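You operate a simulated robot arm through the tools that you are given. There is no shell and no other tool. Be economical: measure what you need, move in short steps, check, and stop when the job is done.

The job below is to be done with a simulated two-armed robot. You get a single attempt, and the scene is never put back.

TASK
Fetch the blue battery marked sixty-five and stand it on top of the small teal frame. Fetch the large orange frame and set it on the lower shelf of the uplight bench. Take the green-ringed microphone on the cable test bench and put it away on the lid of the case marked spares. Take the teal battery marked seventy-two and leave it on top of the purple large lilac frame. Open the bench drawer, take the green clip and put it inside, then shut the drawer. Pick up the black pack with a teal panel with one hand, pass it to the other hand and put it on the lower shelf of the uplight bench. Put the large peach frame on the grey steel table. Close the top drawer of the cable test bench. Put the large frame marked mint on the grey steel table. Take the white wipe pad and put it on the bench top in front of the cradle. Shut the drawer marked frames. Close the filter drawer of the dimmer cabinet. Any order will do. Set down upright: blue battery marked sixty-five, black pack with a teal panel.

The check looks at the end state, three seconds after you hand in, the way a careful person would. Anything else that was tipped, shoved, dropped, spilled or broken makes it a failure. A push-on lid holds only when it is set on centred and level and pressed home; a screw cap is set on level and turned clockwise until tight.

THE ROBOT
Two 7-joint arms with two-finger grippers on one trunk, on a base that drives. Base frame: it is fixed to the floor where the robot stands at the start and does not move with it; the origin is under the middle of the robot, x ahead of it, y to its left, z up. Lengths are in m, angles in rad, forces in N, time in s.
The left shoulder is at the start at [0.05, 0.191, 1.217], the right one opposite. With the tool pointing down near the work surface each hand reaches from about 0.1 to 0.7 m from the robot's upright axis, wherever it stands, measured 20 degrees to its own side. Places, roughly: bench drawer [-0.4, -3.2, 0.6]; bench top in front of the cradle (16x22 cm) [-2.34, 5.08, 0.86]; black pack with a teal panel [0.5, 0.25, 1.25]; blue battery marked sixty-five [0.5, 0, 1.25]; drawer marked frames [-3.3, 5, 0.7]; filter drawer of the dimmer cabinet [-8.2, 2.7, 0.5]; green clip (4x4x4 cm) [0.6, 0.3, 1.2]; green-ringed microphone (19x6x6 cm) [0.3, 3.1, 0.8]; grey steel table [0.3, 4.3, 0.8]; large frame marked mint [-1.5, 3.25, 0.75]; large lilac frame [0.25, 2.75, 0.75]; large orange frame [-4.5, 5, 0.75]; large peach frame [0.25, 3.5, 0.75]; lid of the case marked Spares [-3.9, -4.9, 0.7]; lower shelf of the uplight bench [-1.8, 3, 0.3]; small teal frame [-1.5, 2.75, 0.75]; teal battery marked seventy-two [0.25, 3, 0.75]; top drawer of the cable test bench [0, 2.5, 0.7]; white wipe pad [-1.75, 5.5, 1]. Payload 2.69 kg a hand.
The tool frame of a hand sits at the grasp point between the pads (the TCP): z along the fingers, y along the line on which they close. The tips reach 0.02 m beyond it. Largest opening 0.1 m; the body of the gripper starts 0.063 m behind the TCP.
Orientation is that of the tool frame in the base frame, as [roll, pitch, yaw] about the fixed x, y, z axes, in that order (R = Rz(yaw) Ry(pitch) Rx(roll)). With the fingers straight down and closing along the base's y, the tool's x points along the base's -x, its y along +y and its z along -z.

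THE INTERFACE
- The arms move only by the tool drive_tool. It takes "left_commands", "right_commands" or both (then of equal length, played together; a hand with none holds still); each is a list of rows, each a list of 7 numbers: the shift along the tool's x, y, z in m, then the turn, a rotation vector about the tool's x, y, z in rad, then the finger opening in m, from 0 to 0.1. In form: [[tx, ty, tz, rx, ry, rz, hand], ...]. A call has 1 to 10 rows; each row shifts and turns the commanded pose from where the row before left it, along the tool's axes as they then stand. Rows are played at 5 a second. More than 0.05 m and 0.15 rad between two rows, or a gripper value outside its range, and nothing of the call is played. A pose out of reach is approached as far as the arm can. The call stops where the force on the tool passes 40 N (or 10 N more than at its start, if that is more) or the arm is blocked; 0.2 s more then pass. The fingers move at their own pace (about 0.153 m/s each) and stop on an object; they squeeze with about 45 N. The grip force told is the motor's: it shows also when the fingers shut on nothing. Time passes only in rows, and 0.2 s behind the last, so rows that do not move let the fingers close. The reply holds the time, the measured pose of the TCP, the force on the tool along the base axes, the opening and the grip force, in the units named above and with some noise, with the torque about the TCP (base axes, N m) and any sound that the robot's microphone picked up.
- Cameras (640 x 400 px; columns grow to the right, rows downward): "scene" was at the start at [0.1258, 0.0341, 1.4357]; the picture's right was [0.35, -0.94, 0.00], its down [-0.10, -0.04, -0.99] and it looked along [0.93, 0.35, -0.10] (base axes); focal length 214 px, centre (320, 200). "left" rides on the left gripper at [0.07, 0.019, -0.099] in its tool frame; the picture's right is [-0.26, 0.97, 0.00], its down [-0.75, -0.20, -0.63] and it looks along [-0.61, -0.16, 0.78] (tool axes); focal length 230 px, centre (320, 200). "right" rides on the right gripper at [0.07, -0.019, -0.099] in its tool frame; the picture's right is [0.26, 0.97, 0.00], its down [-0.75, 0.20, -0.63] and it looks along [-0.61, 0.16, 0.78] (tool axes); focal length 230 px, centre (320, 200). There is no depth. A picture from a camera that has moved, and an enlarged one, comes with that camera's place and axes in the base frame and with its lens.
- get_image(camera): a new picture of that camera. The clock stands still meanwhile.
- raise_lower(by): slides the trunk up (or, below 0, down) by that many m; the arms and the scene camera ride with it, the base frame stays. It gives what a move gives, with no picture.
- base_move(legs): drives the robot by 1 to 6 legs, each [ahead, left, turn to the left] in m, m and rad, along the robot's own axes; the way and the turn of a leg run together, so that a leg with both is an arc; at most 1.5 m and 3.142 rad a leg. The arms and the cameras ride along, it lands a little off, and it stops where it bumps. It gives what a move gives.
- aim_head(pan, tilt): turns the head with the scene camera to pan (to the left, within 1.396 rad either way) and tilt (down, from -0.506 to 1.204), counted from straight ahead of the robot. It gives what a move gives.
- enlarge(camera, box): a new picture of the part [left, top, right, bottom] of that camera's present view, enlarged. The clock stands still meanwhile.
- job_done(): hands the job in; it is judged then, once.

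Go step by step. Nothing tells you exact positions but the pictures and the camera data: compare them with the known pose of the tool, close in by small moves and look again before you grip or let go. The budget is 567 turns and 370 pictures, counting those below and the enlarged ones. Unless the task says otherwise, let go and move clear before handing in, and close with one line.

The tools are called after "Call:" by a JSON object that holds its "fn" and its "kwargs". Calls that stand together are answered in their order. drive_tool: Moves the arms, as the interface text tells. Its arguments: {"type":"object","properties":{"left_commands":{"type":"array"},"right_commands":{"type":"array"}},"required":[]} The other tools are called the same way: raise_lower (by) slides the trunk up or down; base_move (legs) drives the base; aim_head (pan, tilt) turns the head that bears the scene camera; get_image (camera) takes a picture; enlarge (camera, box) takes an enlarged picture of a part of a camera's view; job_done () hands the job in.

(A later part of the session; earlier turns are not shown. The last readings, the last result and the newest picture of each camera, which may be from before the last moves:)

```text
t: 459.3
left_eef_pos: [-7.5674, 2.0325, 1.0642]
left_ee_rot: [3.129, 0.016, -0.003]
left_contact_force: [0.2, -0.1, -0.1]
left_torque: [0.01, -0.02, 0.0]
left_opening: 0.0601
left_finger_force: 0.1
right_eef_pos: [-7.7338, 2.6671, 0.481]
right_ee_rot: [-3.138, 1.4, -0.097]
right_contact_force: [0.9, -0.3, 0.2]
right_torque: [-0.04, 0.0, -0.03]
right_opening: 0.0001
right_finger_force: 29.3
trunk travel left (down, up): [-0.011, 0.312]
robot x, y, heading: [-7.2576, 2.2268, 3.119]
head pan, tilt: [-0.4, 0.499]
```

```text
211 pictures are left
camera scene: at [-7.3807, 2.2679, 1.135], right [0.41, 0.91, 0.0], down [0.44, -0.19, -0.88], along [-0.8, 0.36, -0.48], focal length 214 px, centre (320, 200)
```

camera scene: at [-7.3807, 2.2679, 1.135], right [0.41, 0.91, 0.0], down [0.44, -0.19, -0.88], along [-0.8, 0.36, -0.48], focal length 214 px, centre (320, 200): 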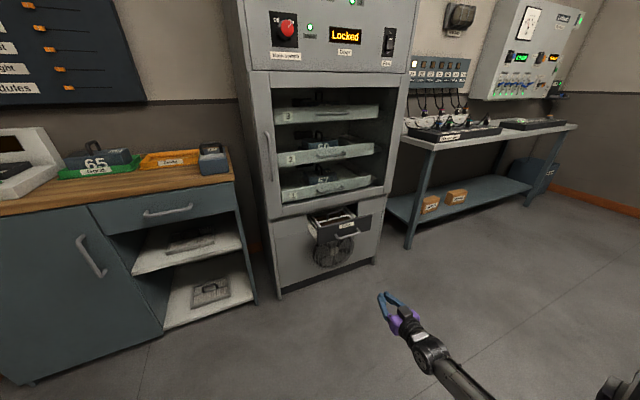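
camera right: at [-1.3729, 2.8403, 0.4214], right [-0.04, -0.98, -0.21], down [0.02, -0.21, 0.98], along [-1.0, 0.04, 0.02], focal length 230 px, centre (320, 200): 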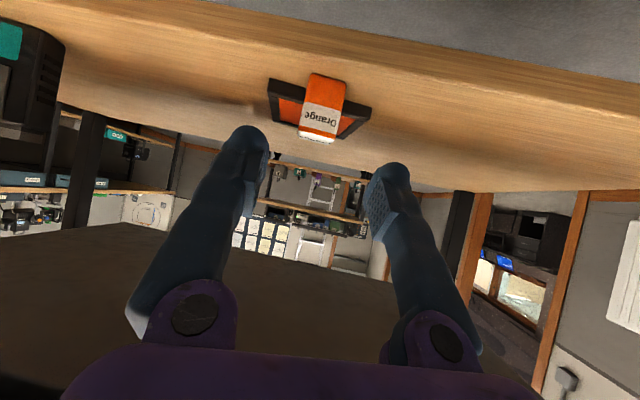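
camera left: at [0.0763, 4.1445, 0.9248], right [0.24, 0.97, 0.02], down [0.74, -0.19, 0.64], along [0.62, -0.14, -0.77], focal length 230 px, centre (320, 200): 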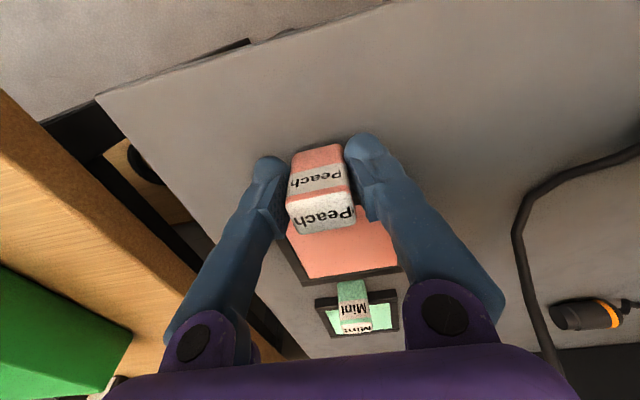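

The panel is at x≈-8.15, y 2.58–2.90, z 0.43–0.525. Drive in and push just left of the handle.

Call:
{"fn": "base_move", "kwargs": {"legs": [[0.38, 0.03, 0.01]]}}

Call:
{"fn": "get_image", "kwargs": {"camera": "scene"}}

```text
t: 461.6
left_eef_pos: [-7.9294, 2.0062, 1.064]
left_ee_rot: [3.129, 0.013, 0.006]
left_contact_force: [-0.2, -0.9, -0.5]
left_torque: [0.01, -0.01, -0.02]
left_opening: 0.06
left_finger_force: 0.1
right_eef_pos: [-8.1014, 2.6387, 0.481]
right_ee_rot: [-3.139, 1.4, -0.088]
right_contact_force: [0.0, -0.1, 1.1]
right_torque: [0.02, -0.01, -0.03]
right_opening: 0.0
right_finger_force: 29.7
trunk travel left (down, up): [-0.011, 0.312]
robot x, y, heading: [-7.6199, 2.2045, 3.133]
head pan, tilt: [-0.4, 0.499]
```

```text
210 pictures are left
camera scene: at [-7.7454, 2.2424, 1.135], right [0.4, 0.92, 0.0], down [0.44, -0.19, -0.88], along [-0.81, 0.35, -0.48], focal length 214 px, centre (320, 200)
```

scene: 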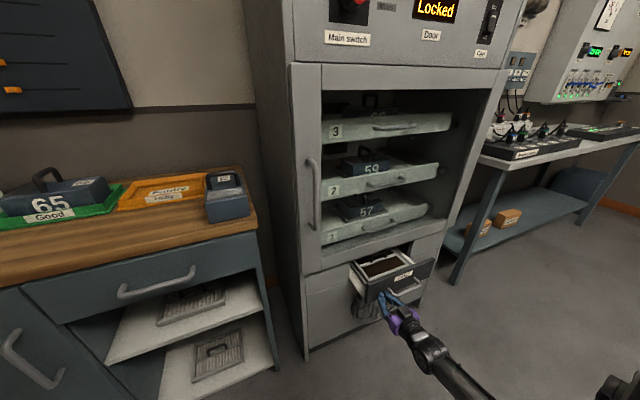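

Call:
{"fn": "base_move", "kwargs": {"legs": [[0.17, 0, 0]]}}

Call:
{"fn": "get_image", "kwargs": {"camera": "scene"}}

```text
t: 462.9
left_eef_pos: [-8.0426, 2.01, 1.0643]
left_ee_rot: [3.127, 0.015, 0.0]
left_contact_force: [0.3, 0.7, 0.3]
left_torque: [-0.03, 0.01, -0.01]
left_opening: 0.0601
left_finger_force: 0.1
right_eef_pos: [-8.2039, 2.6406, 0.479]
right_ee_rot: [3.138, 1.401, -0.101]
right_contact_force: [1.4, 0.3, 0.3]
right_torque: [-0.02, 0.0, 0.03]
right_opening: 0.0
right_finger_force: 28.9
trunk travel left (down, up): [-0.011, 0.312]
robot x, y, heading: [-7.7352, 2.2041, 3.123]
head pan, tilt: [-0.4, 0.499]
stopped in leg 1: the force on the tool passed its limit at 179 N (the readings are from after the stop); the commanded pose is now the measured one
```

```text
209 pictures are left
camera scene: at [-7.8571, 2.2448, 1.1348], right [0.4, 0.92, 0.0], down [0.44, -0.19, -0.88], along [-0.8, 0.35, -0.48], focal length 214 px, centre (320, 200)
```

scene: 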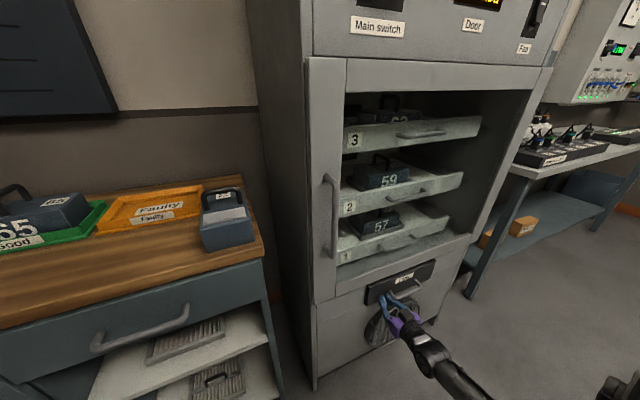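

Call:
{"fn": "enlarge", "kwargs": {"camera": "scene", "box": [320, 230, 480, 330]}}

```text
4.00 times, centred on (400, 280) of scene
camera zoom: at [-7.8571, 2.2448, 1.1348], right [0.4, 0.92, 0.0], down [0.44, -0.19, -0.88], along [-0.8, 0.35, -0.48], focal length 858 px, centre (0, -120)
```

zoom: 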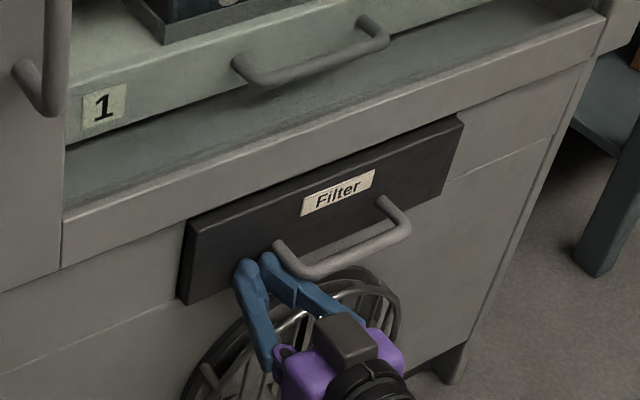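

The filter drawer is shut. Back out, restore the narrow arm pose, and return through the door.

Call:
{"fn": "base_move", "kwargs": {"legs": [[-0.5, 0, 0.015]]}}

Call:
{"fn": "raise_lower", "kwargs": {"by": 0.24}}

Call:
{"fn": "drive_tool", "kwargs": {"left_commands": [[-0.04, 0, 0.02, 0, 0, 0, 0.06], [-0.04, 0, 0.02, 0, 0, 0, 0.06], [-0.04, 0, 0.02, 0, 0, 0, 0.06], [-0.04, 0, 0.02, 0, 0, 0, 0.06], [-0.04, 0, 0.02, 0, 0, 0, 0.06], [0, 0, 0, 0, 0, 0, 0.06], [0, 0, 0, 0, 0, 0, 0.06], [0, 0, 0, 0, 0, 0, 0.06]], "right_commands": [[-0.045, 0.01, -0.008, 0, 0.1, 0, 0.06], [-0.045, 0.01, -0.008, 0, 0.1, 0, 0.06], [-0.045, 0.01, -0.008, 0, 0.1, 0, 0.06], [-0.045, 0.02, -0.008, 0, 0.1, 0, 0.06], [-0.03, 0.03, 0, 0, 0, 0, 0.06], [0, 0.04, 0, 0, 0, 0, 0.06], [0, 0.04, 0, 0, 0, 0, 0.06], [0, 0, 0, 0, 0, 0, 0.06]]}}

```text
t: 465.8
left_eef_pos: [-7.54, 2.0002, 1.0631]
left_ee_rot: [3.128, 0.013, 0.023]
left_contact_force: [-0.9, 0.1, -0.2]
left_torque: [0.0, -0.01, -0.01]
left_opening: 0.06
left_finger_force: 0.0
right_eef_pos: [-7.7162, 2.6305, 0.4781]
right_ee_rot: [3.136, 1.402, -0.079]
right_contact_force: [-0.4, 0.7, 0.2]
right_torque: [0.0, 0.0, 0.0]
right_opening: 0.0
right_finger_force: 29.8
trunk travel left (down, up): [-0.011, 0.312]
robot x, y, heading: [-7.2358, 2.2043, -3.136]
head pan, tilt: [-0.4, 0.499]
```

```text
t: 468.3
left_eef_pos: [-7.54, 2.001, 1.3039]
left_ee_rot: [3.128, 0.013, 0.023]
left_contact_force: [-0.3, 0.4, -0.5]
left_torque: [-0.03, 0.06, -0.01]
left_opening: 0.0598
left_finger_force: 0.0
right_eef_pos: [-7.716, 2.6293, 0.7185]
right_ee_rot: [3.133, 1.402, -0.082]
right_contact_force: [-0.3, 0.4, -0.3]
right_torque: [-0.02, 0.03, -0.01]
right_opening: 0.0
right_finger_force: 29.3
trunk travel left (down, up): [-0.251, 0.072]
robot x, y, heading: [-7.2333, 2.206, -3.136]
head pan, tilt: [-0.4, 0.499]
```

```text
t: 470.1
left_eef_pos: [-7.7421, 1.9968, 1.2061]
left_ee_rot: [3.129, 0.016, 0.022]
left_contact_force: [-0.3, 0.3, 0.5]
left_torque: [-0.01, 0.03, 0.0]
left_opening: 0.0601
left_finger_force: 0.0
right_eef_pos: [-7.7677, 2.4756, 0.9269]
right_ee_rot: [3.138, 1.002, -0.076]
right_contact_force: [0.1, 0.0, -0.9]
right_torque: [0.0, 0.01, 0.01]
right_opening: 0.06
right_finger_force: 0.1
trunk travel left (down, up): [-0.251, 0.072]
robot x, y, heading: [-7.2383, 2.2036, -3.136]
head pan, tilt: [-0.4, 0.499]
```

Call:
{"fn": "base_move", "kwargs": {"legs": [[0, 0.165, -0.006], [-0.9, 0, 0]]}}

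```text
t: 476.6
left_eef_pos: [-6.8146, 1.8368, 1.205]
left_ee_rot: [3.129, 0.014, 0.034]
left_contact_force: [0.5, -0.6, -1.1]
left_torque: [-0.02, 0.01, 0.01]
left_opening: 0.06
left_finger_force: 0.0
right_eef_pos: [-6.8463, 2.3169, 0.9254]
right_ee_rot: [3.14, 1.001, -0.062]
right_contact_force: [0.6, 0.1, 0.6]
right_torque: [0.01, 0.02, 0.01]
right_opening: 0.0599
right_finger_force: 0.1
trunk travel left (down, up): [-0.251, 0.072]
robot x, y, heading: [-6.3082, 2.0517, -3.121]
head pan, tilt: [-0.4, 0.499]
```

Call:
{"fn": "base_move", "kwargs": {"legs": [[0, 0.01, -0.02], [-0.6, 0, 0], [-0.6, 0, 0]]}}

```text
t: 483.4
left_eef_pos: [-5.6133, 1.8418, 1.2064]
left_ee_rot: [3.128, 0.013, 0.033]
left_contact_force: [0.3, 0.8, 0.4]
left_torque: [0.0, 0.03, 0.04]
left_opening: 0.0601
left_finger_force: 0.0
right_eef_pos: [-5.6447, 2.3215, 0.926]
right_ee_rot: [-3.141, 1.002, -0.065]
right_contact_force: [0.4, -0.6, 0.0]
right_torque: [0.0, 0.02, 0.01]
right_opening: 0.0599
right_finger_force: 0.1
trunk travel left (down, up): [-0.251, 0.072]
robot x, y, heading: [-5.1137, 2.0543, -3.124]
head pan, tilt: [-0.4, 0.499]
```

Call:
{"fn": "base_move", "kwargs": {"legs": [[0, 0.2, -0.017], [-1.4, 0, 0], [-1.4, 0, 0], [-1.4, 0, 0]]}}

```text
t: 505.1
left_eef_pos: [-1.5015, 1.6121, 1.206]
left_ee_rot: [3.126, 0.015, -0.019]
left_contact_force: [0.2, -0.8, 0.4]
left_torque: [-0.01, 0.01, -0.01]
left_opening: 0.0599
left_finger_force: 0.1
right_eef_pos: [-1.5086, 2.0916, 0.9263]
right_ee_rot: [3.14, 1.002, -0.118]
right_contact_force: [-0.2, 0.1, 0.0]
right_torque: [0.01, 0.0, 0.03]
right_opening: 0.0597
right_finger_force: 0.0
trunk travel left (down, up): [-0.251, 0.072]
robot x, y, heading: [-0.9899, 1.7987, 3.112]
head pan, tilt: [-0.4, 0.499]
```

Back in the workshop. Now the microphone: turn to the cable bench.

Call:
{"fn": "base_move", "kwargs": {"legs": [[-0.25, 0, 0], [0, 0, -1.56], [0, 0, -1.55], [0, 1.25, 0], [0.3, 0, 0]]}}

Call:
{"fn": "aim_head", "kwargs": {"pan": 0.0, "tilt": 0.55}}

Call:
{"fn": "get_image", "kwargs": {"camera": "scene"}}

```text
t: 526.6
left_eef_pos: [-0.0238, 3.2604, 1.2056]
left_ee_rot: [3.127, 0.015, -3.065]
left_contact_force: [0.4, 0.5, -0.5]
left_torque: [0.0, 0.0, -0.01]
left_opening: 0.06
left_finger_force: 0.0
right_eef_pos: [0.0275, 2.7832, 0.925]
right_ee_rot: [3.139, 1.001, 3.117]
right_contact_force: [-0.2, 0.5, -0.8]
right_torque: [0.0, -0.03, -0.02]
right_opening: 0.0598
right_finger_force: 0.0
trunk travel left (down, up): [-0.251, 0.072]
robot x, y, heading: [-0.5187, 3.0269, 0.064]
head pan, tilt: [-0.4, 0.499]
```

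```text
t: 527.4
left_eef_pos: [-0.0235, 3.262, 1.2063]
left_ee_rot: [3.127, 0.013, -3.065]
left_contact_force: [-0.6, 0.2, 0.0]
left_torque: [-0.04, 0.02, 0.0]
left_opening: 0.0601
left_finger_force: 0.1
right_eef_pos: [0.0265, 2.7846, 0.9266]
right_ee_rot: [3.141, 1.001, 3.119]
right_contact_force: [-0.1, 0.4, 0.5]
right_torque: [0.01, 0.02, -0.04]
right_opening: 0.06
right_finger_force: 0.0
trunk travel left (down, up): [-0.251, 0.072]
robot x, y, heading: [-0.5215, 3.0259, 0.062]
head pan, tilt: [0.0, 0.55]
```

```text
207 pictures are left
camera scene: at [-0.3911, 3.0366, 1.3704], right [0.06, -1.0, 0.0], down [-0.52, -0.03, -0.85], along [0.85, 0.05, -0.52], focal length 214 px, centre (320, 200)
```

scene: 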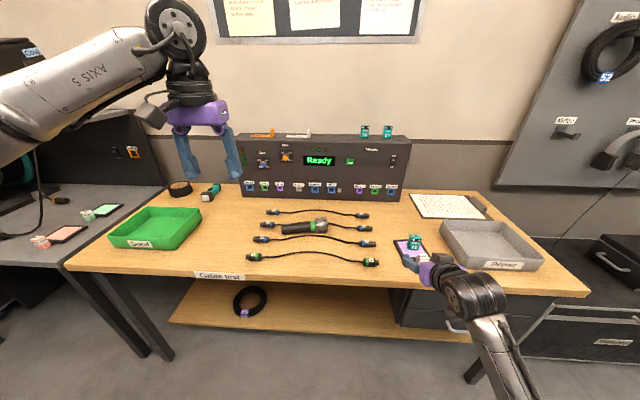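

Call:
{"fn": "drive_tool", "kwargs": {"right_commands": [[-0.042, 0, -0.027, 0, 0, 0, 0.06], [-0.042, 0, -0.027, 0, 0, 0, 0.06], [0.027, 0, -0.042, 0, 0, 0, 0.06], [0.027, 0, -0.042, 0, 0, 0, 0.06], [0.027, 0, -0.042, 0, 0, 0, 0.06]]}}

Call:
{"fn": "base_move", "kwargs": {"legs": [[0.18, 0, -0.062]]}}

Call:
{"fn": "get_image", "kwargs": {"camera": "scene"}}

Call:
{"fn": "get_image", "kwargs": {"camera": "left"}}

```text
t: 528.6
left_eef_pos: [-0.0246, 3.2604, 1.2063]
left_ee_rot: [3.128, 0.015, -3.064]
left_contact_force: [-1.1, 0.1, -0.6]
left_torque: [-0.04, 0.0, -0.01]
left_opening: 0.0598
left_finger_force: 0.1
right_eef_pos: [-0.0535, 2.7931, 1.0118]
right_ee_rot: [3.139, 1.001, 3.119]
right_contact_force: [-0.5, -0.4, 0.0]
right_torque: [-0.03, 0.02, -0.02]
right_opening: 0.0598
right_finger_force: 0.0
right hand out of reach, approached as far as the arm can: row 4, 5
trunk travel left (down, up): [-0.251, 0.072]
robot x, y, heading: [-0.5208, 3.0265, 0.065]
head pan, tilt: [0.0, 0.55]
```

```text
t: 530.1
left_eef_pos: [0.1667, 3.2368, 1.2056]
left_ee_rot: [3.126, 0.014, -3.126]
left_contact_force: [0.6, -0.2, 0.5]
left_torque: [-0.01, 0.03, -0.02]
left_opening: 0.0602
left_finger_force: 0.1
right_eef_pos: [0.1086, 2.7712, 1.011]
right_ee_rot: [3.139, 0.999, 3.057]
right_contact_force: [0.2, 0.5, 0.5]
right_torque: [0.02, 0.0, 0.01]
right_opening: 0.06
right_finger_force: 0.2
trunk travel left (down, up): [-0.251, 0.072]
robot x, y, heading: [-0.3442, 3.0323, 0.002]
head pan, tilt: [0.0, 0.55]
```

```text
206 pictures are left
camera scene: at [-0.2137, 3.0343, 1.3703], right [0.0, -1.0, 0.0], down [-0.52, 0.0, -0.85], along [0.85, 0.0, -0.52], focal length 214 px, centre (320, 200)
```

scene: 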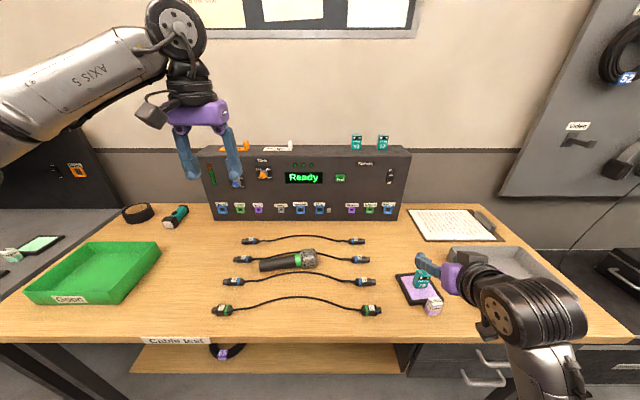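

```text
205 pictures are left
camera left: at [0.0939, 3.2531, 1.304], right [0.24, 0.97, 0.02], down [0.74, -0.2, 0.64], along [0.62, -0.14, -0.77], focal length 230 px, centre (320, 200)
```

left: 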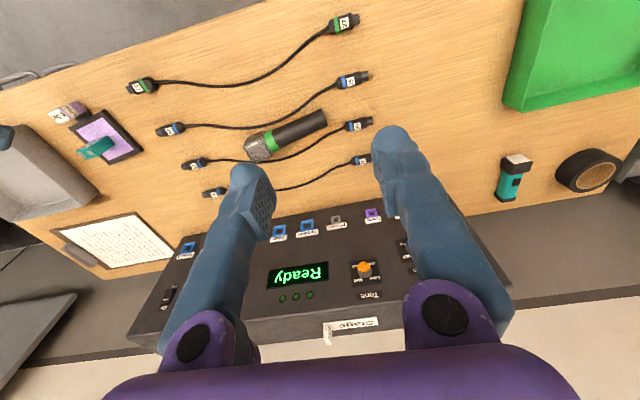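

The mic lies from head (0.303, 3.074) to tail (0.264, 3.225). Turn the left hand so that its fingers close across the body.

Call:
{"fn": "drive_tool", "kwargs": {"left_commands": [[0, 0, 0, 0, 0, 0.146, 0.08], [0, 0, 0, 0, 0, 0.146, 0.08], [0, 0, 0, 0, 0, 0.146, 0.08], [0, 0, 0, 0, 0, 0.146, 0.08], [0, 0, 0, 0, 0, 0.146, 0.08], [0, 0, 0, 0, 0, 0.146, 0.08], [0, 0, 0, 0, 0, 0.146, 0.08], [0, 0, 0, 0, 0, 0.146, 0.08], [0, 0, 0, 0, 0, 0.146, 0.08]]}}

Call:
{"fn": "enlarge", "kwargs": {"camera": "scene", "box": [220, 220, 380, 320]}}

```text
t: 532.1
left_eef_pos: [0.0517, 3.1686, 1.1799]
left_ee_rot: [3.12, -0.009, 1.842]
left_contact_force: [0.5, -0.4, 0.4]
left_torque: [0.02, -0.03, 0.02]
left_opening: 0.0799
left_finger_force: 0.2
left hand out of reach, approached as far as the arm can: row 6, 7, 8, 9
right_eef_pos: [0.1065, 2.7705, 1.0114]
right_ee_rot: [3.139, 1.001, 3.057]
right_contact_force: [-0.4, 0.3, 0.5]
right_torque: [0.0, 0.01, 0.0]
right_opening: 0.0598
right_finger_force: 0.1
trunk travel left (down, up): [-0.251, 0.072]
robot x, y, heading: [-0.3448, 3.0335, 0.007]
head pan, tilt: [0.0, 0.55]
```

```text
4.00 times, centred on (300, 270) of scene
camera zoom: at [-0.2148, 3.0339, 1.3705], right [0.0, -1.0, 0.0], down [-0.52, 0.0, -0.85], along [0.85, 0.0, -0.52], focal length 858 px, centre (400, -80)
```

zoom: 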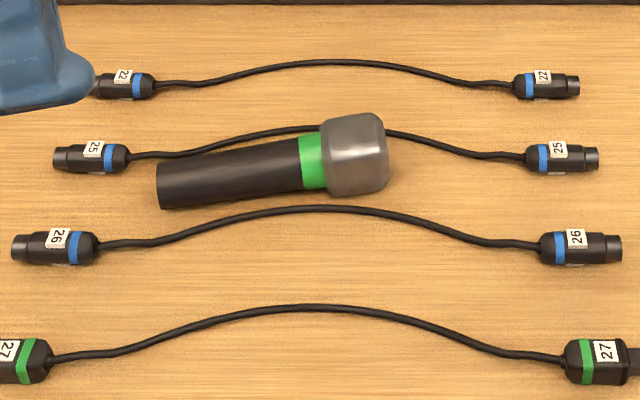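

Orientation good. Move above the mic's handle, just behind the ring.

Call:
{"fn": "drive_tool", "kwargs": {"left_commands": [[-0.0144, 0.031, 0.033, 0, 0, 0, 0.06], [-0.0144, 0.031, 0.033, 0, 0, 0, 0.06], [-0.0144, 0.031, 0.033, 0, 0, 0, 0.06], [-0.0144, 0.031, 0.033, 0, 0, 0, 0.06], [-0.0144, 0.031, 0.033, 0, 0, 0, 0.06], [-0.0144, 0.031, 0.033, 0, 0, 0, 0.06], [-0.0144, 0.031, 0.033, 0, 0, 0, 0.06], [0, 0, 0, 0, 0, 0, 0.06]]}}

Call:
{"fn": "get_image", "kwargs": {"camera": "left"}}

Call:
{"fn": "enlarge", "kwargs": {"camera": "scene", "box": [220, 220, 380, 320]}}

```text
t: 533.9
left_eef_pos: [0.0655, 3.1522, 1.1242]
left_ee_rot: [3.123, -0.009, 1.844]
left_contact_force: [-0.1, -0.1, 0.1]
left_torque: [0.0, 0.01, -0.03]
left_opening: 0.0601
left_finger_force: 0.1
left hand out of reach, approached as far as the arm can: row 1, 2, 3, 4, 5, 6, 7
right_eef_pos: [0.1064, 2.7696, 1.0124]
right_ee_rot: [3.14, 1.002, 3.058]
right_contact_force: [1.1, 0.1, -0.4]
right_torque: [0.0, -0.01, -0.02]
right_opening: 0.06
right_finger_force: 0.1
trunk travel left (down, up): [-0.251, 0.072]
robot x, y, heading: [-0.3422, 3.0316, 0.004]
head pan, tilt: [0.0, 0.55]
```

```text
203 pictures are left
camera left: at [0.0631, 3.2234, 1.2232], right [1.0, 0.01, 0.02], down [0.0, -0.79, 0.62], along [0.02, -0.62, -0.79], focal length 230 px, centre (320, 200)
```

left: 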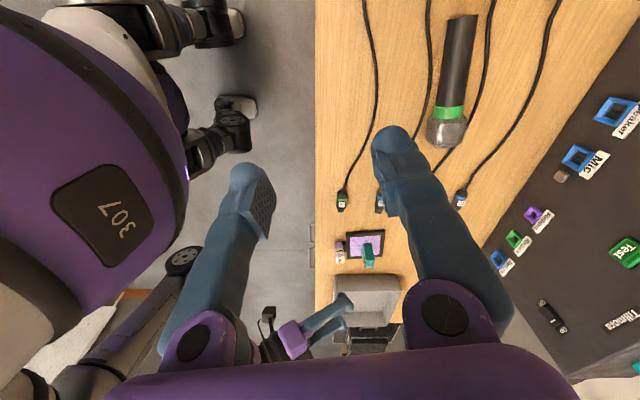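

```text
4.00 times, centred on (300, 270) of scene
camera zoom: at [-0.2145, 3.0344, 1.3704], right [0.0, -1.0, 0.0], down [-0.52, 0.0, -0.85], along [0.85, 0.0, -0.52], focal length 858 px, centre (400, -80)
```

zoom: 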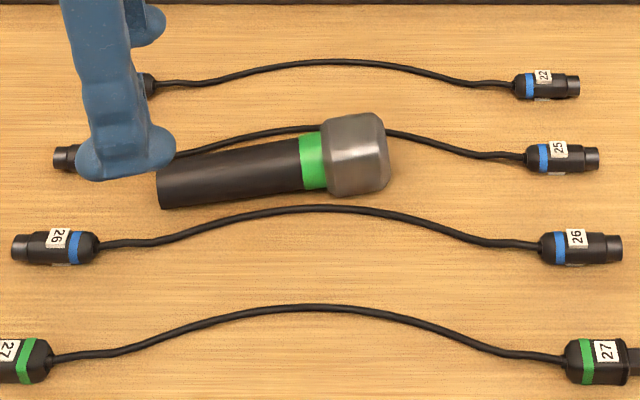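

That wrist yaw can't reach out. Better: turn the robot to face south-east so the left hand's natural closing direction crosses the mic.

Call:
{"fn": "drive_tool", "kwargs": {"left_commands": [[0, 0, 0, 0, 0, -0.1375, 0.06], [0, 0, 0, 0, 0, -0.1375, 0.06], [0, 0, 0, 0, 0, -0.1375, 0.06], [0, 0, 0, 0, 0, -0.1375, 0.06], [0, 0, 0, 0, 0, -0.1375, 0.06], [0, 0, 0, 0, 0, -0.1375, 0.06]]}}

Call:
{"fn": "base_move", "kwargs": {"legs": [[0, 0.22, 0], [0, 0, -0.8]]}}

Call:
{"fn": "aim_head", "kwargs": {"pan": 0.6, "tilt": 0.7}}

Call:
{"fn": "get_image", "kwargs": {"camera": "scene"}}

```text
t: 535.3
left_eef_pos: [0.0663, 3.15, 1.1264]
left_ee_rot: [3.121, 0.007, 2.668]
left_contact_force: [-0.2, 0.3, -0.9]
left_torque: [0.01, -0.02, -0.04]
left_opening: 0.0599
left_finger_force: 0.0
right_eef_pos: [0.1078, 2.7714, 1.0113]
right_ee_rot: [3.14, 1.002, 3.059]
right_contact_force: [-0.4, 0.8, -0.1]
right_torque: [0.03, -0.02, 0.01]
right_opening: 0.0602
right_finger_force: 0.1
trunk travel left (down, up): [-0.251, 0.072]
robot x, y, heading: [-0.3427, 3.0316, 0.002]
head pan, tilt: [0.0, 0.55]
```

```text
t: 540.0
left_eef_pos: [0.0234, 3.0364, 1.1266]
left_ee_rot: [3.124, 0.006, 1.855]
left_contact_force: [-0.5, -0.1, -0.5]
left_torque: [-0.01, 0.0, 0.01]
left_opening: 0.0599
left_finger_force: 0.1
right_eef_pos: [-0.2223, 2.7444, 1.0126]
right_ee_rot: [3.138, 1.003, 2.247]
right_contact_force: [-0.3, -0.2, 0.6]
right_torque: [0.0, 0.01, 0.01]
right_opening: 0.0598
right_finger_force: 0.0
trunk travel left (down, up): [-0.251, 0.072]
robot x, y, heading: [-0.3423, 3.2506, -0.812]
head pan, tilt: [0.0, 0.55]
```

```text
t: 541.0
left_eef_pos: [0.0236, 3.0358, 1.1271]
left_ee_rot: [3.123, 0.008, 1.856]
left_contact_force: [-0.1, 1.4, 0.2]
left_torque: [0.01, 0.05, 0.01]
left_opening: 0.0601
left_finger_force: 0.0
right_eef_pos: [-0.2225, 2.7446, 1.013]
right_ee_rot: [3.137, 1.003, 2.246]
right_contact_force: [0.1, -0.3, -0.4]
right_torque: [0.02, 0.0, -0.03]
right_opening: 0.06
right_finger_force: 0.0
trunk travel left (down, up): [-0.251, 0.072]
robot x, y, heading: [-0.3441, 3.2474, -0.807]
head pan, tilt: [0.6, 0.7]
```

```text
201 pictures are left
camera scene: at [-0.2334, 3.2068, 1.3573], right [-0.21, -0.98, 0.0], down [-0.63, 0.13, -0.77], along [0.75, -0.16, -0.64], focal length 214 px, centre (320, 200)
```

scene: 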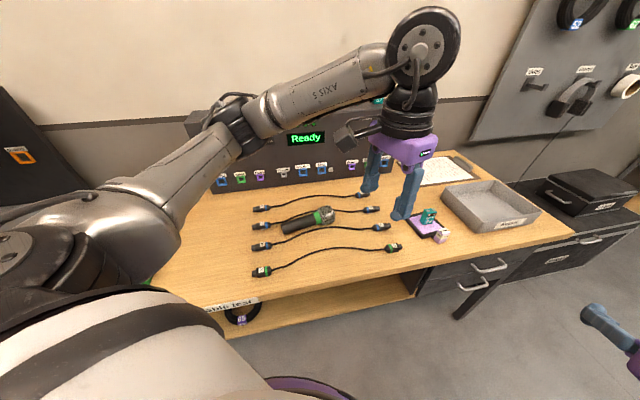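

Call:
{"fn": "drive_tool", "kwargs": {"left_commands": [[0.0023, 0.04, 0.015, 0, 0, 0, 0.06], [0.0023, 0.04, 0.015, 0, 0, 0, 0.06], [0.0023, 0.04, 0.015, 0, 0, 0, 0.06], [0.0023, 0.04, 0.015, 0, 0, 0, 0.06], [0.0023, 0.04, 0.025, 0, 0, 0, 0.06], [0.0023, 0.04, 0.025, 0, 0, 0, 0.06], [0.0023, 0.04, 0.025, 0, 0, 0, 0.06], [0, 0, 0.04, 0, 0, 0, 0.06], [0, 0, 0, 0, 0, 0, 0.06]]}}

Call:
{"fn": "get_image", "kwargs": {"camera": "left"}}

Call:
{"fn": "enlarge", "kwargs": {"camera": "scene", "box": [230, 170, 390, 270]}}

```text
t: 543.0
left_eef_pos: [0.2764, 3.1245, 0.9699]
left_ee_rot: [3.122, 0.006, 1.855]
left_contact_force: [0.2, 0.1, -0.2]
left_torque: [0.02, -0.03, 0.0]
left_opening: 0.0602
left_finger_force: 0.1
left hand out of reach, approached as far as the arm can: row 7
right_eef_pos: [-0.2222, 2.744, 1.0117]
right_ee_rot: [3.139, 1.001, 2.248]
right_contact_force: [-0.6, -0.2, -0.3]
right_torque: [-0.03, 0.01, 0.0]
right_opening: 0.06
right_finger_force: 0.1
trunk travel left (down, up): [-0.251, 0.072]
robot x, y, heading: [-0.348, 3.2538, -0.81]
head pan, tilt: [0.6, 0.7]
```

```text
200 pictures are left
camera left: at [0.2709, 3.1978, 1.0684], right [1.0, 0.02, 0.02], down [0.01, -0.78, 0.63], along [0.03, -0.63, -0.78], focal length 230 px, centre (320, 200)
```

left: 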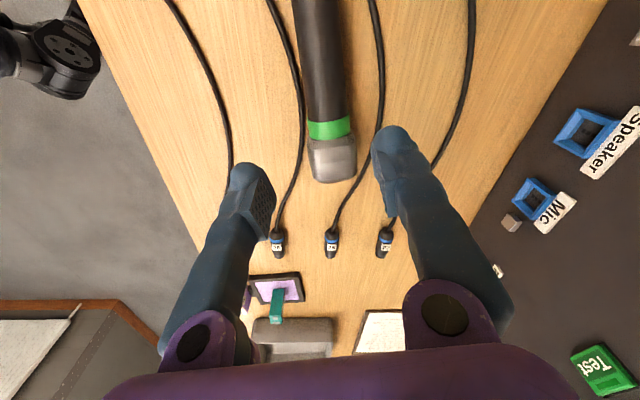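

```text
4.00 times, centred on (310, 220) of scene
camera zoom: at [-0.2338, 3.2068, 1.3573], right [-0.21, -0.98, 0.0], down [-0.63, 0.13, -0.77], along [0.75, -0.16, -0.64], focal length 858 px, centre (360, 120)
```

zoom: 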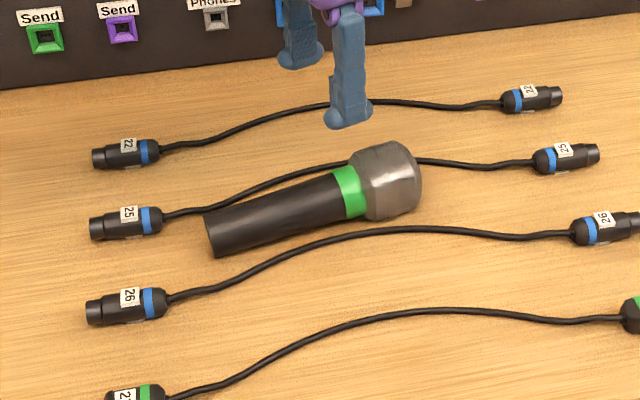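

Shift the base a little for reach, re-centre over the handle, and lower to just above.

Call:
{"fn": "base_move", "kwargs": {"legs": [[0, 0.05, 0]]}}

Call:
{"fn": "drive_tool", "kwargs": {"left_commands": [[-0.024, -0.038, 0, 0, 0, 0, 0.06], [0, 0, 0.035, 0, 0, 0, 0.06], [0, 0, 0.035, 0, 0, 0, 0.06], [0, 0, 0.03, 0, 0, 0, 0.06], [0, 0, 0, 0, 0, 0, 0.06]]}}

Call:
{"fn": "get_image", "kwargs": {"camera": "left"}}

Call:
{"fn": "enlarge", "kwargs": {"camera": "scene", "box": [230, 170, 390, 270]}}

```text
t: 544.1
left_eef_pos: [0.3127, 3.1604, 0.9701]
left_ee_rot: [3.123, 0.006, 1.857]
left_contact_force: [-0.6, -0.2, -0.1]
left_torque: [-0.03, 0.02, -0.03]
left_opening: 0.0598
left_finger_force: 0.1
right_eef_pos: [-0.1838, 2.7808, 1.0124]
right_ee_rot: [3.14, 1.002, 2.248]
right_contact_force: [0.0, 0.3, 0.1]
right_torque: [-0.03, 0.0, -0.03]
right_opening: 0.06
right_finger_force: 0.1
trunk travel left (down, up): [-0.251, 0.072]
robot x, y, heading: [-0.3083, 3.2882, -0.81]
head pan, tilt: [0.6, 0.7]
```

```text
t: 545.3
left_eef_pos: [0.2832, 3.1282, 0.8695]
left_ee_rot: [3.123, 0.007, 1.858]
left_contact_force: [0.1, 0.4, 0.3]
left_torque: [-0.01, 0.02, -0.02]
left_opening: 0.0601
left_finger_force: 0.0
right_eef_pos: [-0.1848, 2.7794, 1.0115]
right_ee_rot: [3.138, 1.001, 2.248]
right_contact_force: [0.6, 0.3, 1.1]
right_torque: [-0.02, 0.01, 0.01]
right_opening: 0.0601
right_finger_force: 0.0
trunk travel left (down, up): [-0.251, 0.072]
robot x, y, heading: [-0.3033, 3.2875, -0.808]
head pan, tilt: [0.6, 0.7]
```

```text
198 pictures are left
camera left: at [0.2793, 3.2019, 0.9683], right [1.0, 0.03, 0.02], down [0.01, -0.78, 0.63], along [0.03, -0.63, -0.78], focal length 230 px, centre (320, 200)
```

left: 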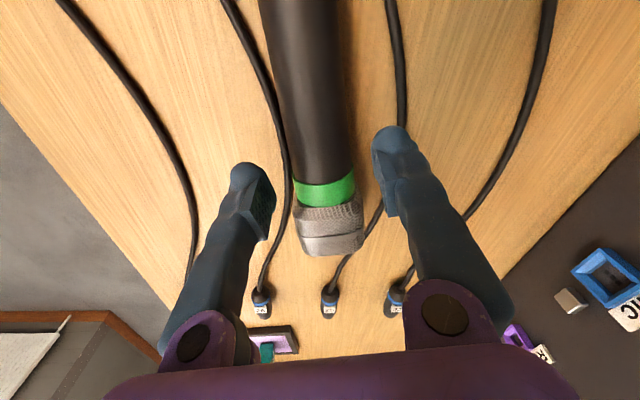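

```text
4.00 times, centred on (310, 220) of scene
camera zoom: at [-0.1966, 3.2421, 1.3573], right [-0.21, -0.98, 0.0], down [-0.63, 0.13, -0.77], along [0.75, -0.16, -0.64], focal length 858 px, centre (360, 120)
```

zoom: 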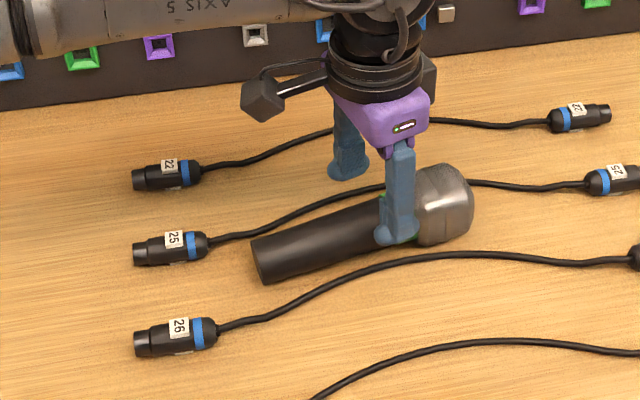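

Call:
{"fn": "drive_tool", "kwargs": {"left_commands": [[0.0155, -0.002, 0.01, 0, 0, 0, 0.06], [0, 0, 0.015, 0, 0, 0, 0.06], [0, 0, 0.01, 0, 0, 0, 0.06], [0, 0, 0, 0, 0, 0, 0.06]]}}

Call:
{"fn": "get_image", "kwargs": {"camera": "left"}}

Call:
{"fn": "enlarge", "kwargs": {"camera": "scene", "box": [230, 170, 390, 270]}}

```text
t: 546.3
left_eef_pos: [0.2793, 3.1409, 0.8334]
left_ee_rot: [3.122, 0.007, 1.856]
left_contact_force: [-0.2, 0.6, 0.2]
left_torque: [0.01, 0.02, 0.03]
left_opening: 0.0602
left_finger_force: 0.1
right_eef_pos: [-0.1841, 2.7795, 1.0112]
right_ee_rot: [3.14, 1.003, 2.249]
right_contact_force: [0.8, -0.8, 0.0]
right_torque: [0.01, -0.03, 0.03]
right_opening: 0.0601
right_finger_force: 0.1
trunk travel left (down, up): [-0.251, 0.072]
robot x, y, heading: [-0.3072, 3.2888, -0.808]
head pan, tilt: [0.6, 0.7]
```

```text
196 pictures are left
camera left: at [0.2752, 3.214, 0.932], right [1.0, 0.03, 0.02], down [0.01, -0.78, 0.63], along [0.03, -0.63, -0.78], focal length 230 px, centre (320, 200)
```

left: 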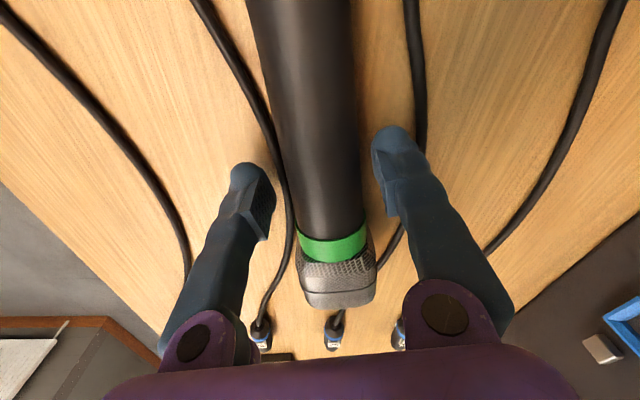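

```text
4.00 times, centred on (310, 220) of scene
camera zoom: at [-0.1964, 3.2421, 1.3573], right [-0.21, -0.98, 0.0], down [-0.63, 0.13, -0.76], along [0.75, -0.16, -0.64], focal length 858 px, centre (360, 120)
```

zoom: 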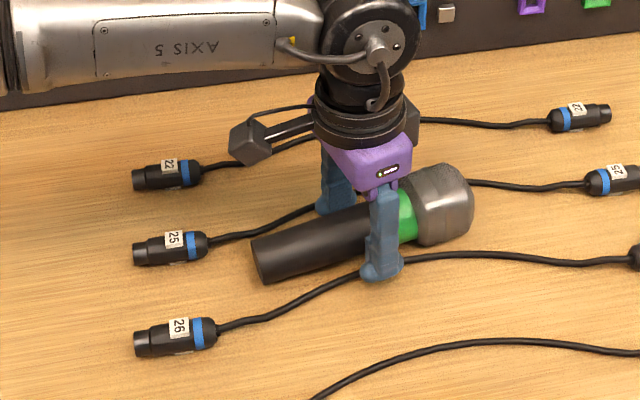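

Positioned. Close on the mic and lift.

Call:
{"fn": "drive_tool", "kwargs": {"left_commands": [[0, 0, 0, 0, 0, 0, 0.045], [0, 0, 0, 0, 0, 0, 0.02], [0, 0, 0, 0, 0, 0, 0.02], [0, 0, -0.02, 0, 0, 0, 0.02], [0, 0, -0.03, 0, 0, 0, 0.02]]}}

Call:
{"fn": "get_image", "kwargs": {"camera": "scene"}}

Call:
{"fn": "get_image", "kwargs": {"camera": "left"}}

```text
t: 547.5
left_eef_pos: [0.2778, 3.1419, 0.884]
left_ee_rot: [3.123, 0.008, 1.857]
left_contact_force: [0.2, -0.2, -2.8]
left_torque: [0.06, 0.02, 0.01]
left_opening: 0.0401
left_finger_force: 45.1
right_eef_pos: [-0.1844, 2.7798, 1.0113]
right_ee_rot: [3.14, 1.002, 2.249]
right_contact_force: [0.4, 0.2, 0.6]
right_torque: [0.0, 0.01, 0.0]
right_opening: 0.06
right_finger_force: 0.0
trunk travel left (down, up): [-0.251, 0.072]
robot x, y, heading: [-0.3062, 3.2862, -0.809]
head pan, tilt: [0.6, 0.7]
```

```text
194 pictures are left
camera scene: at [-0.1964, 3.2422, 1.3572], right [-0.21, -0.98, 0.0], down [-0.63, 0.13, -0.76], along [0.75, -0.16, -0.64], focal length 214 px, centre (320, 200)
```

scene: 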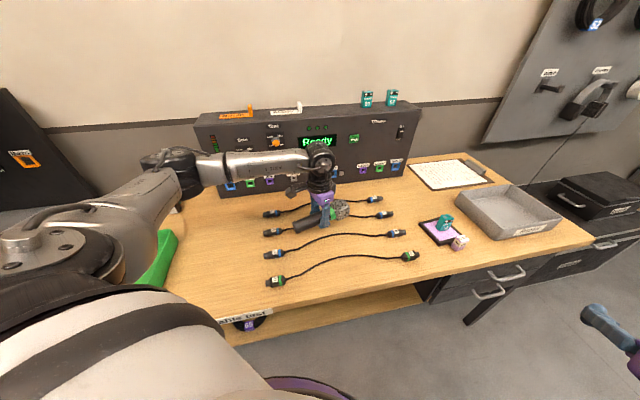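

```text
193 pictures are left
camera left: at [0.2725, 3.2144, 0.9822], right [1.0, 0.03, 0.02], down [0.01, -0.78, 0.63], along [0.03, -0.63, -0.78], focal length 230 px, centre (320, 200)
```

left: 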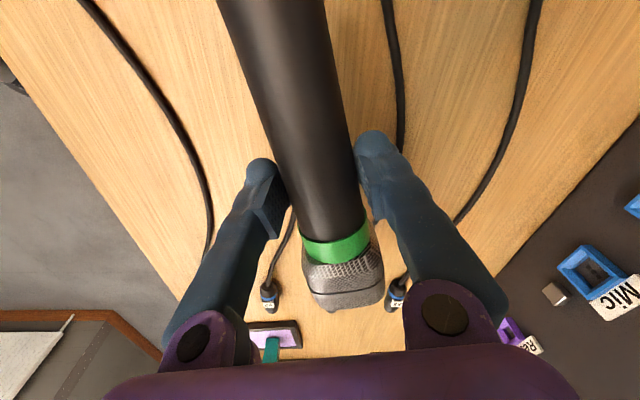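

Mic held. Lift high and back away.

Call:
{"fn": "drive_tool", "kwargs": {"left_commands": [[0, 0, -0.05, 0, 0, 0, 0.02], [0, 0, -0.05, 0, 0, 0, 0.02], [0, 0, -0.05, 0, 0, 0, 0.02], [0, 0, -0.05, 0, 0, 0, 0.02], [0, -0.045, -0.02, 0, 0, 0, 0.02], [0, -0.045, -0.02, 0, 0, 0, 0.02], [0, -0.045, 0, 0, 0, 0, 0.02]]}}

Call:
{"fn": "base_move", "kwargs": {"legs": [[-0.1, -0.3, 0], [0, 0, -0.76]]}}

Call:
{"fn": "aim_head", "kwargs": {"pan": 0.0, "tilt": 0.4}}

Call:
{"fn": "get_image", "kwargs": {"camera": "scene"}}

```text
t: 549.1
left_eef_pos: [0.1414, 3.1055, 1.1215]
left_ee_rot: [3.122, 0.004, 1.858]
left_contact_force: [0.3, -0.6, -3.0]
left_torque: [0.04, 0.01, 0.01]
left_opening: 0.0407
left_finger_force: 44.6
right_eef_pos: [-0.1843, 2.7789, 1.0118]
right_ee_rot: [3.138, 1.0, 2.248]
right_contact_force: [-0.5, -0.3, 0.1]
right_torque: [0.01, 0.0, 0.0]
right_opening: 0.0601
right_finger_force: 0.2
trunk travel left (down, up): [-0.251, 0.072]
robot x, y, heading: [-0.3044, 3.2885, -0.81]
head pan, tilt: [0.6, 0.7]
```

```text
t: 554.3
left_eef_pos: [-0.3891, 2.714, 1.1211]
left_ee_rot: [3.122, 0.006, 1.102]
left_contact_force: [-1.2, -0.7, -2.8]
left_torque: [0.07, -0.05, 0.02]
left_opening: 0.0401
left_finger_force: 45.1
right_eef_pos: [-0.8495, 2.7013, 1.012]
right_ee_rot: [3.14, 1.002, 1.494]
right_contact_force: [-0.5, 0.4, -0.4]
right_torque: [0.01, 0.0, 0.01]
right_opening: 0.0602
right_finger_force: 0.1
trunk travel left (down, up): [-0.251, 0.072]
robot x, y, heading: [-0.5949, 3.158, -1.561]
head pan, tilt: [0.6, 0.7]
```

```text
t: 555.3
left_eef_pos: [-0.3877, 2.7149, 1.1217]
left_ee_rot: [3.122, 0.007, 1.103]
left_contact_force: [0.6, 0.4, -2.8]
left_torque: [0.07, -0.01, 0.01]
left_opening: 0.0403
left_finger_force: 45.4
right_eef_pos: [-0.8498, 2.702, 1.0132]
right_ee_rot: [3.14, 1.003, 1.494]
right_contact_force: [-0.7, -0.7, 0.3]
right_torque: [0.0, -0.01, -0.01]
right_opening: 0.06
right_finger_force: 0.2
trunk travel left (down, up): [-0.251, 0.072]
robot x, y, heading: [-0.5918, 3.1545, -1.563]
head pan, tilt: [0.0, 0.4]
```

```text
192 pictures are left
camera scene: at [-0.5915, 3.0238, 1.3841], right [-1.0, -0.01, 0.0], down [0.0, 0.39, -0.92], along [0.01, -0.92, -0.39], focal length 214 px, centre (320, 200)
```

scene: 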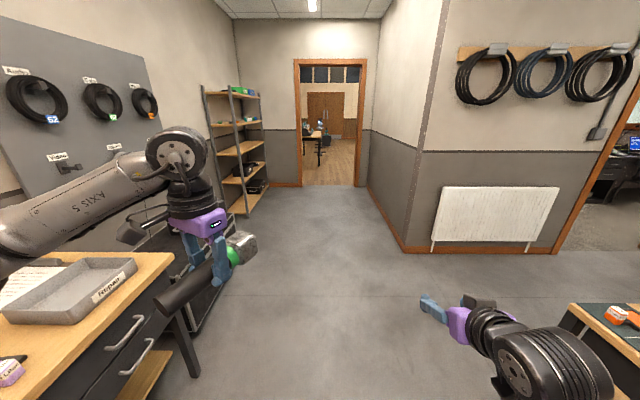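

I face south: the shelf is at left and a doorway to the south. Go to the shelf for the clip with the right hand.

Call:
{"fn": "base_move", "kwargs": {"legs": [[1.3, 0, 0], [1.25, 0, 0], [0, 0, 1.56]]}}

Call:
{"fn": "aim_head", "kwargs": {"pan": -0.1, "tilt": 0.15}}

Call:
{"fn": "get_image", "kwargs": {"camera": "scene"}}

```text
t: 571.6
left_eef_pos: [-0.1381, 0.7153, 1.1209]
left_ee_rot: [3.123, 0.007, 2.59]
left_contact_force: [0.0, -0.7, -2.1]
left_torque: [0.04, 0.06, 0.02]
left_opening: 0.04
left_finger_force: 44.9
right_eef_pos: [-0.1636, 0.2536, 1.0131]
right_ee_rot: [3.142, 1.002, 2.982]
right_contact_force: [0.5, -0.3, 0.1]
right_torque: [-0.03, -0.03, 0.03]
right_opening: 0.06
right_finger_force: 0.1
trunk travel left (down, up): [-0.251, 0.072]
robot x, y, heading: [-0.5953, 0.5521, -0.075]
head pan, tilt: [0.0, 0.4]
```

```text
t: 572.4
left_eef_pos: [-0.1389, 0.7148, 1.1208]
left_ee_rot: [3.123, 0.008, 2.59]
left_contact_force: [0.8, 0.2, -2.6]
left_torque: [0.02, 0.08, 0.01]
left_opening: 0.0402
left_finger_force: 45.0
right_eef_pos: [-0.1648, 0.2545, 1.0113]
right_ee_rot: [3.137, 1.002, 2.978]
right_contact_force: [-0.3, 0.5, 0.5]
right_torque: [0.03, 0.01, 0.02]
right_opening: 0.0598
right_finger_force: 0.1
trunk travel left (down, up): [-0.251, 0.072]
robot x, y, heading: [-0.5912, 0.5484, -0.075]
head pan, tilt: [-0.099, 0.15]
```

```text
191 pictures are left
camera scene: at [-0.4633, 0.5324, 1.4073], right [-0.17, -0.98, 0.0], down [-0.15, 0.03, -0.99], along [0.97, -0.17, -0.15], focal length 214 px, centre (320, 200)
```

scene: 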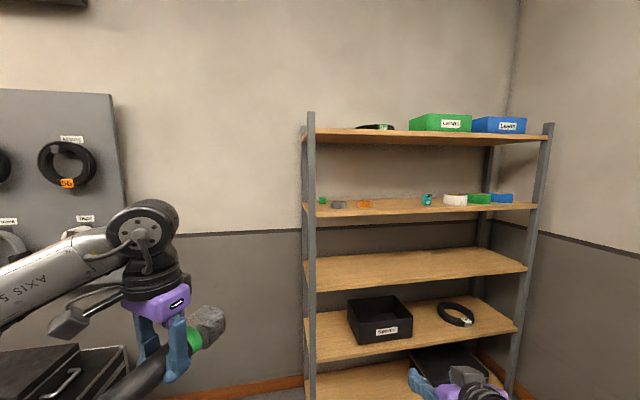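

Raise the right hand to shelf height and steepen it to pitch 0.6.

Call:
{"fn": "drive_tool", "kwargs": {"right_commands": [[-0.0404, 0, -0.026, 0, 0, 0, 0.07], [-0.0404, 0, -0.026, 0, 0, 0, 0.07], [-0.0404, 0, -0.026, 0, 0, 0, 0.07], [-0.0404, 0, -0.026, 0, 0, 0, 0.07], [-0.0404, 0, -0.026, 0, 0, 0, 0.07], [-0.0404, 0, -0.026, 0, 0, 0, 0.07], [-0.0404, 0, -0.026, 0, 0, 0, 0.07], [0, 0, 0, 0, 0.133, 0, 0.07], [0, 0, 0, 0, 0.133, 0, 0.07], [0, 0, 0, 0, 0.133, 0, 0.07]]}}

Call:
{"fn": "base_move", "kwargs": {"legs": [[0, 0, 0.075], [0.25, 0, 0]]}}

Call:
{"fn": "get_image", "kwargs": {"camera": "scene"}}

Call:
{"fn": "get_image", "kwargs": {"camera": "right"}}

```text
t: 573.4
left_eef_pos: [-0.1392, 0.7141, 1.1192]
left_ee_rot: [3.124, 0.006, 2.587]
left_contact_force: [0.3, 0.2, -3.0]
left_torque: [0.01, 0.04, -0.03]
left_opening: 0.0402
left_finger_force: 45.0
right_eef_pos: [-0.1443, 0.2083, 1.1763]
right_ee_rot: [-2.923, 1.022, 3.061]
right_contact_force: [-0.1, 0.8, 0.3]
right_torque: [0.01, -0.01, 0.01]
right_opening: 0.0699
right_finger_force: 0.1
right hand out of reach, approached as far as the arm can: row 1, 4
trunk travel left (down, up): [-0.251, 0.072]
robot x, y, heading: [-0.593, 0.5479, -0.077]
head pan, tilt: [-0.099, 0.15]
stopped in row 4 (right hand): the arm was blocked; the commanded pose is now the measured one
```

```text
t: 575.6
left_eef_pos: [0.0923, 0.7449, 1.1206]
left_ee_rot: [3.122, 0.004, 2.658]
left_contact_force: [0.6, 0.6, -2.7]
left_torque: [0.0, 0.06, 0.0]
left_opening: 0.0401
left_finger_force: 44.9
right_eef_pos: [0.1225, 0.2406, 1.1764]
right_ee_rot: [-2.923, 1.022, 3.13]
right_contact_force: [0.8, -0.2, -0.2]
right_torque: [-0.02, 0.02, 0.01]
right_opening: 0.0702
right_finger_force: 0.0
trunk travel left (down, up): [-0.251, 0.072]
robot x, y, heading: [-0.3508, 0.5476, -0.006]
head pan, tilt: [-0.099, 0.15]
```

```text
190 pictures are left
camera scene: at [-0.2184, 0.54, 1.4073], right [-0.11, -0.99, 0.0], down [-0.15, 0.02, -0.99], along [0.98, -0.11, -0.15], focal length 214 px, centre (320, 200)
```

scene: 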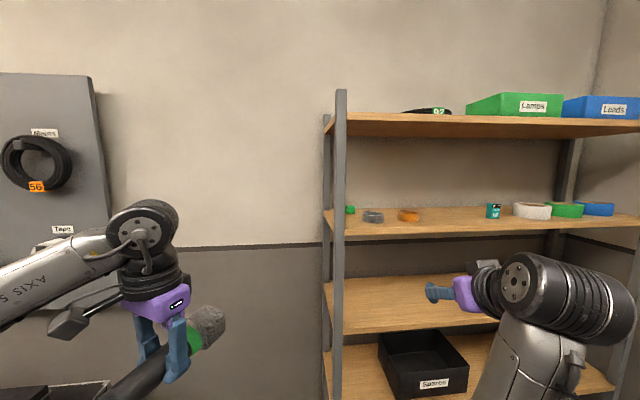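

```text
189 pictures are left
camera right: at [-0.0004, 0.2432, 1.1712], right [0.06, 0.94, -0.33], down [-0.09, 0.33, 0.94], along [0.99, -0.02, 0.11], focal length 230 px, centre (320, 200)
```

right: 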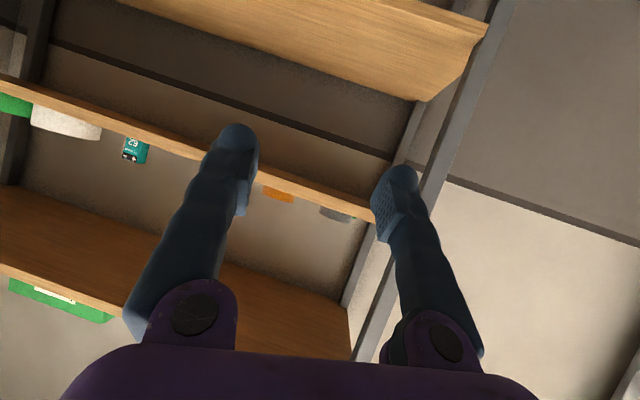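

The right arm's elbow is tucked awkwardly. I reset it: move the hand right and down, return it to straight down, then raise it.

Call:
{"fn": "drive_tool", "kwargs": {"right_commands": [[0.02, -0.035, 0, -0.055, 0, 0, 0.07], [0.02, -0.035, 0, -0.055, 0, 0, 0.07], [0.02, -0.035, 0, -0.055, 0, 0, 0.07], [0.02, -0.035, 0, -0.055, 0, 0, 0.07], [0, 0, 0, 0, 0.146, 0, 0.07], [0, 0, 0, 0, 0.146, 0, 0.07], [0, 0, 0, 0, 0.146, 0, 0.07], [0, 0, 0, 0, 0.146, 0, 0.07], [0, 0, 0, 0, 0.146, 0, 0.07], [0, 0, 0, 0, 0.146, 0, 0.07]]}}

Call:
{"fn": "drive_tool", "kwargs": {"right_commands": [[0, 0, 0, 0, 0.146, 0, 0.07], [0, 0, -0.045, 0, 0, 0, 0.07], [0, 0, -0.045, 0, 0, 0, 0.07], [0, 0, -0.045, 0, 0, 0, 0.07], [0, 0, -0.045, 0, 0, 0, 0.07], [0, 0, -0.045, 0, 0, 0, 0.07], [0, 0, -0.045, 0, 0, 0, 0.07]]}}

Call:
{"fn": "get_image", "kwargs": {"camera": "scene"}}

```text
t: 577.9
left_eef_pos: [0.0917, 0.745, 1.1205]
left_ee_rot: [3.122, 0.004, 2.656]
left_contact_force: [0.3, -0.1, -3.4]
left_torque: [0.08, 0.07, -0.04]
left_opening: 0.0401
left_finger_force: 45.2
right_eef_pos: [0.086, 0.1006, 1.1024]
right_ee_rot: [-3.141, 0.145, 3.133]
right_contact_force: [-0.3, 0.3, 0.1]
right_torque: [0.0, -0.02, 0.02]
right_opening: 0.07
right_finger_force: 0.0
right hand out of reach, approached as far as the arm can: row 2, 3, 4
trunk travel left (down, up): [-0.251, 0.072]
robot x, y, heading: [-0.3509, 0.5479, -0.012]
head pan, tilt: [-0.099, 0.15]
```

```text
t: 579.5
left_eef_pos: [0.091, 0.7448, 1.1218]
left_ee_rot: [3.123, 0.004, 2.658]
left_contact_force: [-0.7, 0.2, -2.7]
left_torque: [0.06, 0.05, 0.0]
left_opening: 0.0399
left_finger_force: 45.3
right_eef_pos: [0.0818, 0.1001, 1.373]
right_ee_rot: [3.141, 0.002, 3.131]
right_contact_force: [0.0, 0.3, 0.5]
right_torque: [0.0, -0.04, -0.02]
right_opening: 0.0701
right_finger_force: 0.0
trunk travel left (down, up): [-0.251, 0.072]
robot x, y, heading: [-0.3486, 0.5532, -0.008]
head pan, tilt: [-0.099, 0.15]
```

```text
188 pictures are left
camera scene: at [-0.2207, 0.5398, 1.4075], right [-0.11, -0.99, 0.0], down [-0.15, 0.02, -0.99], along [0.98, -0.11, -0.15], focal length 214 px, centre (320, 200)
```

scene: 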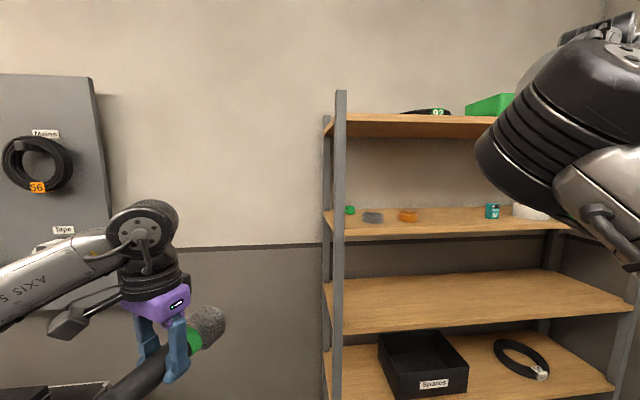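

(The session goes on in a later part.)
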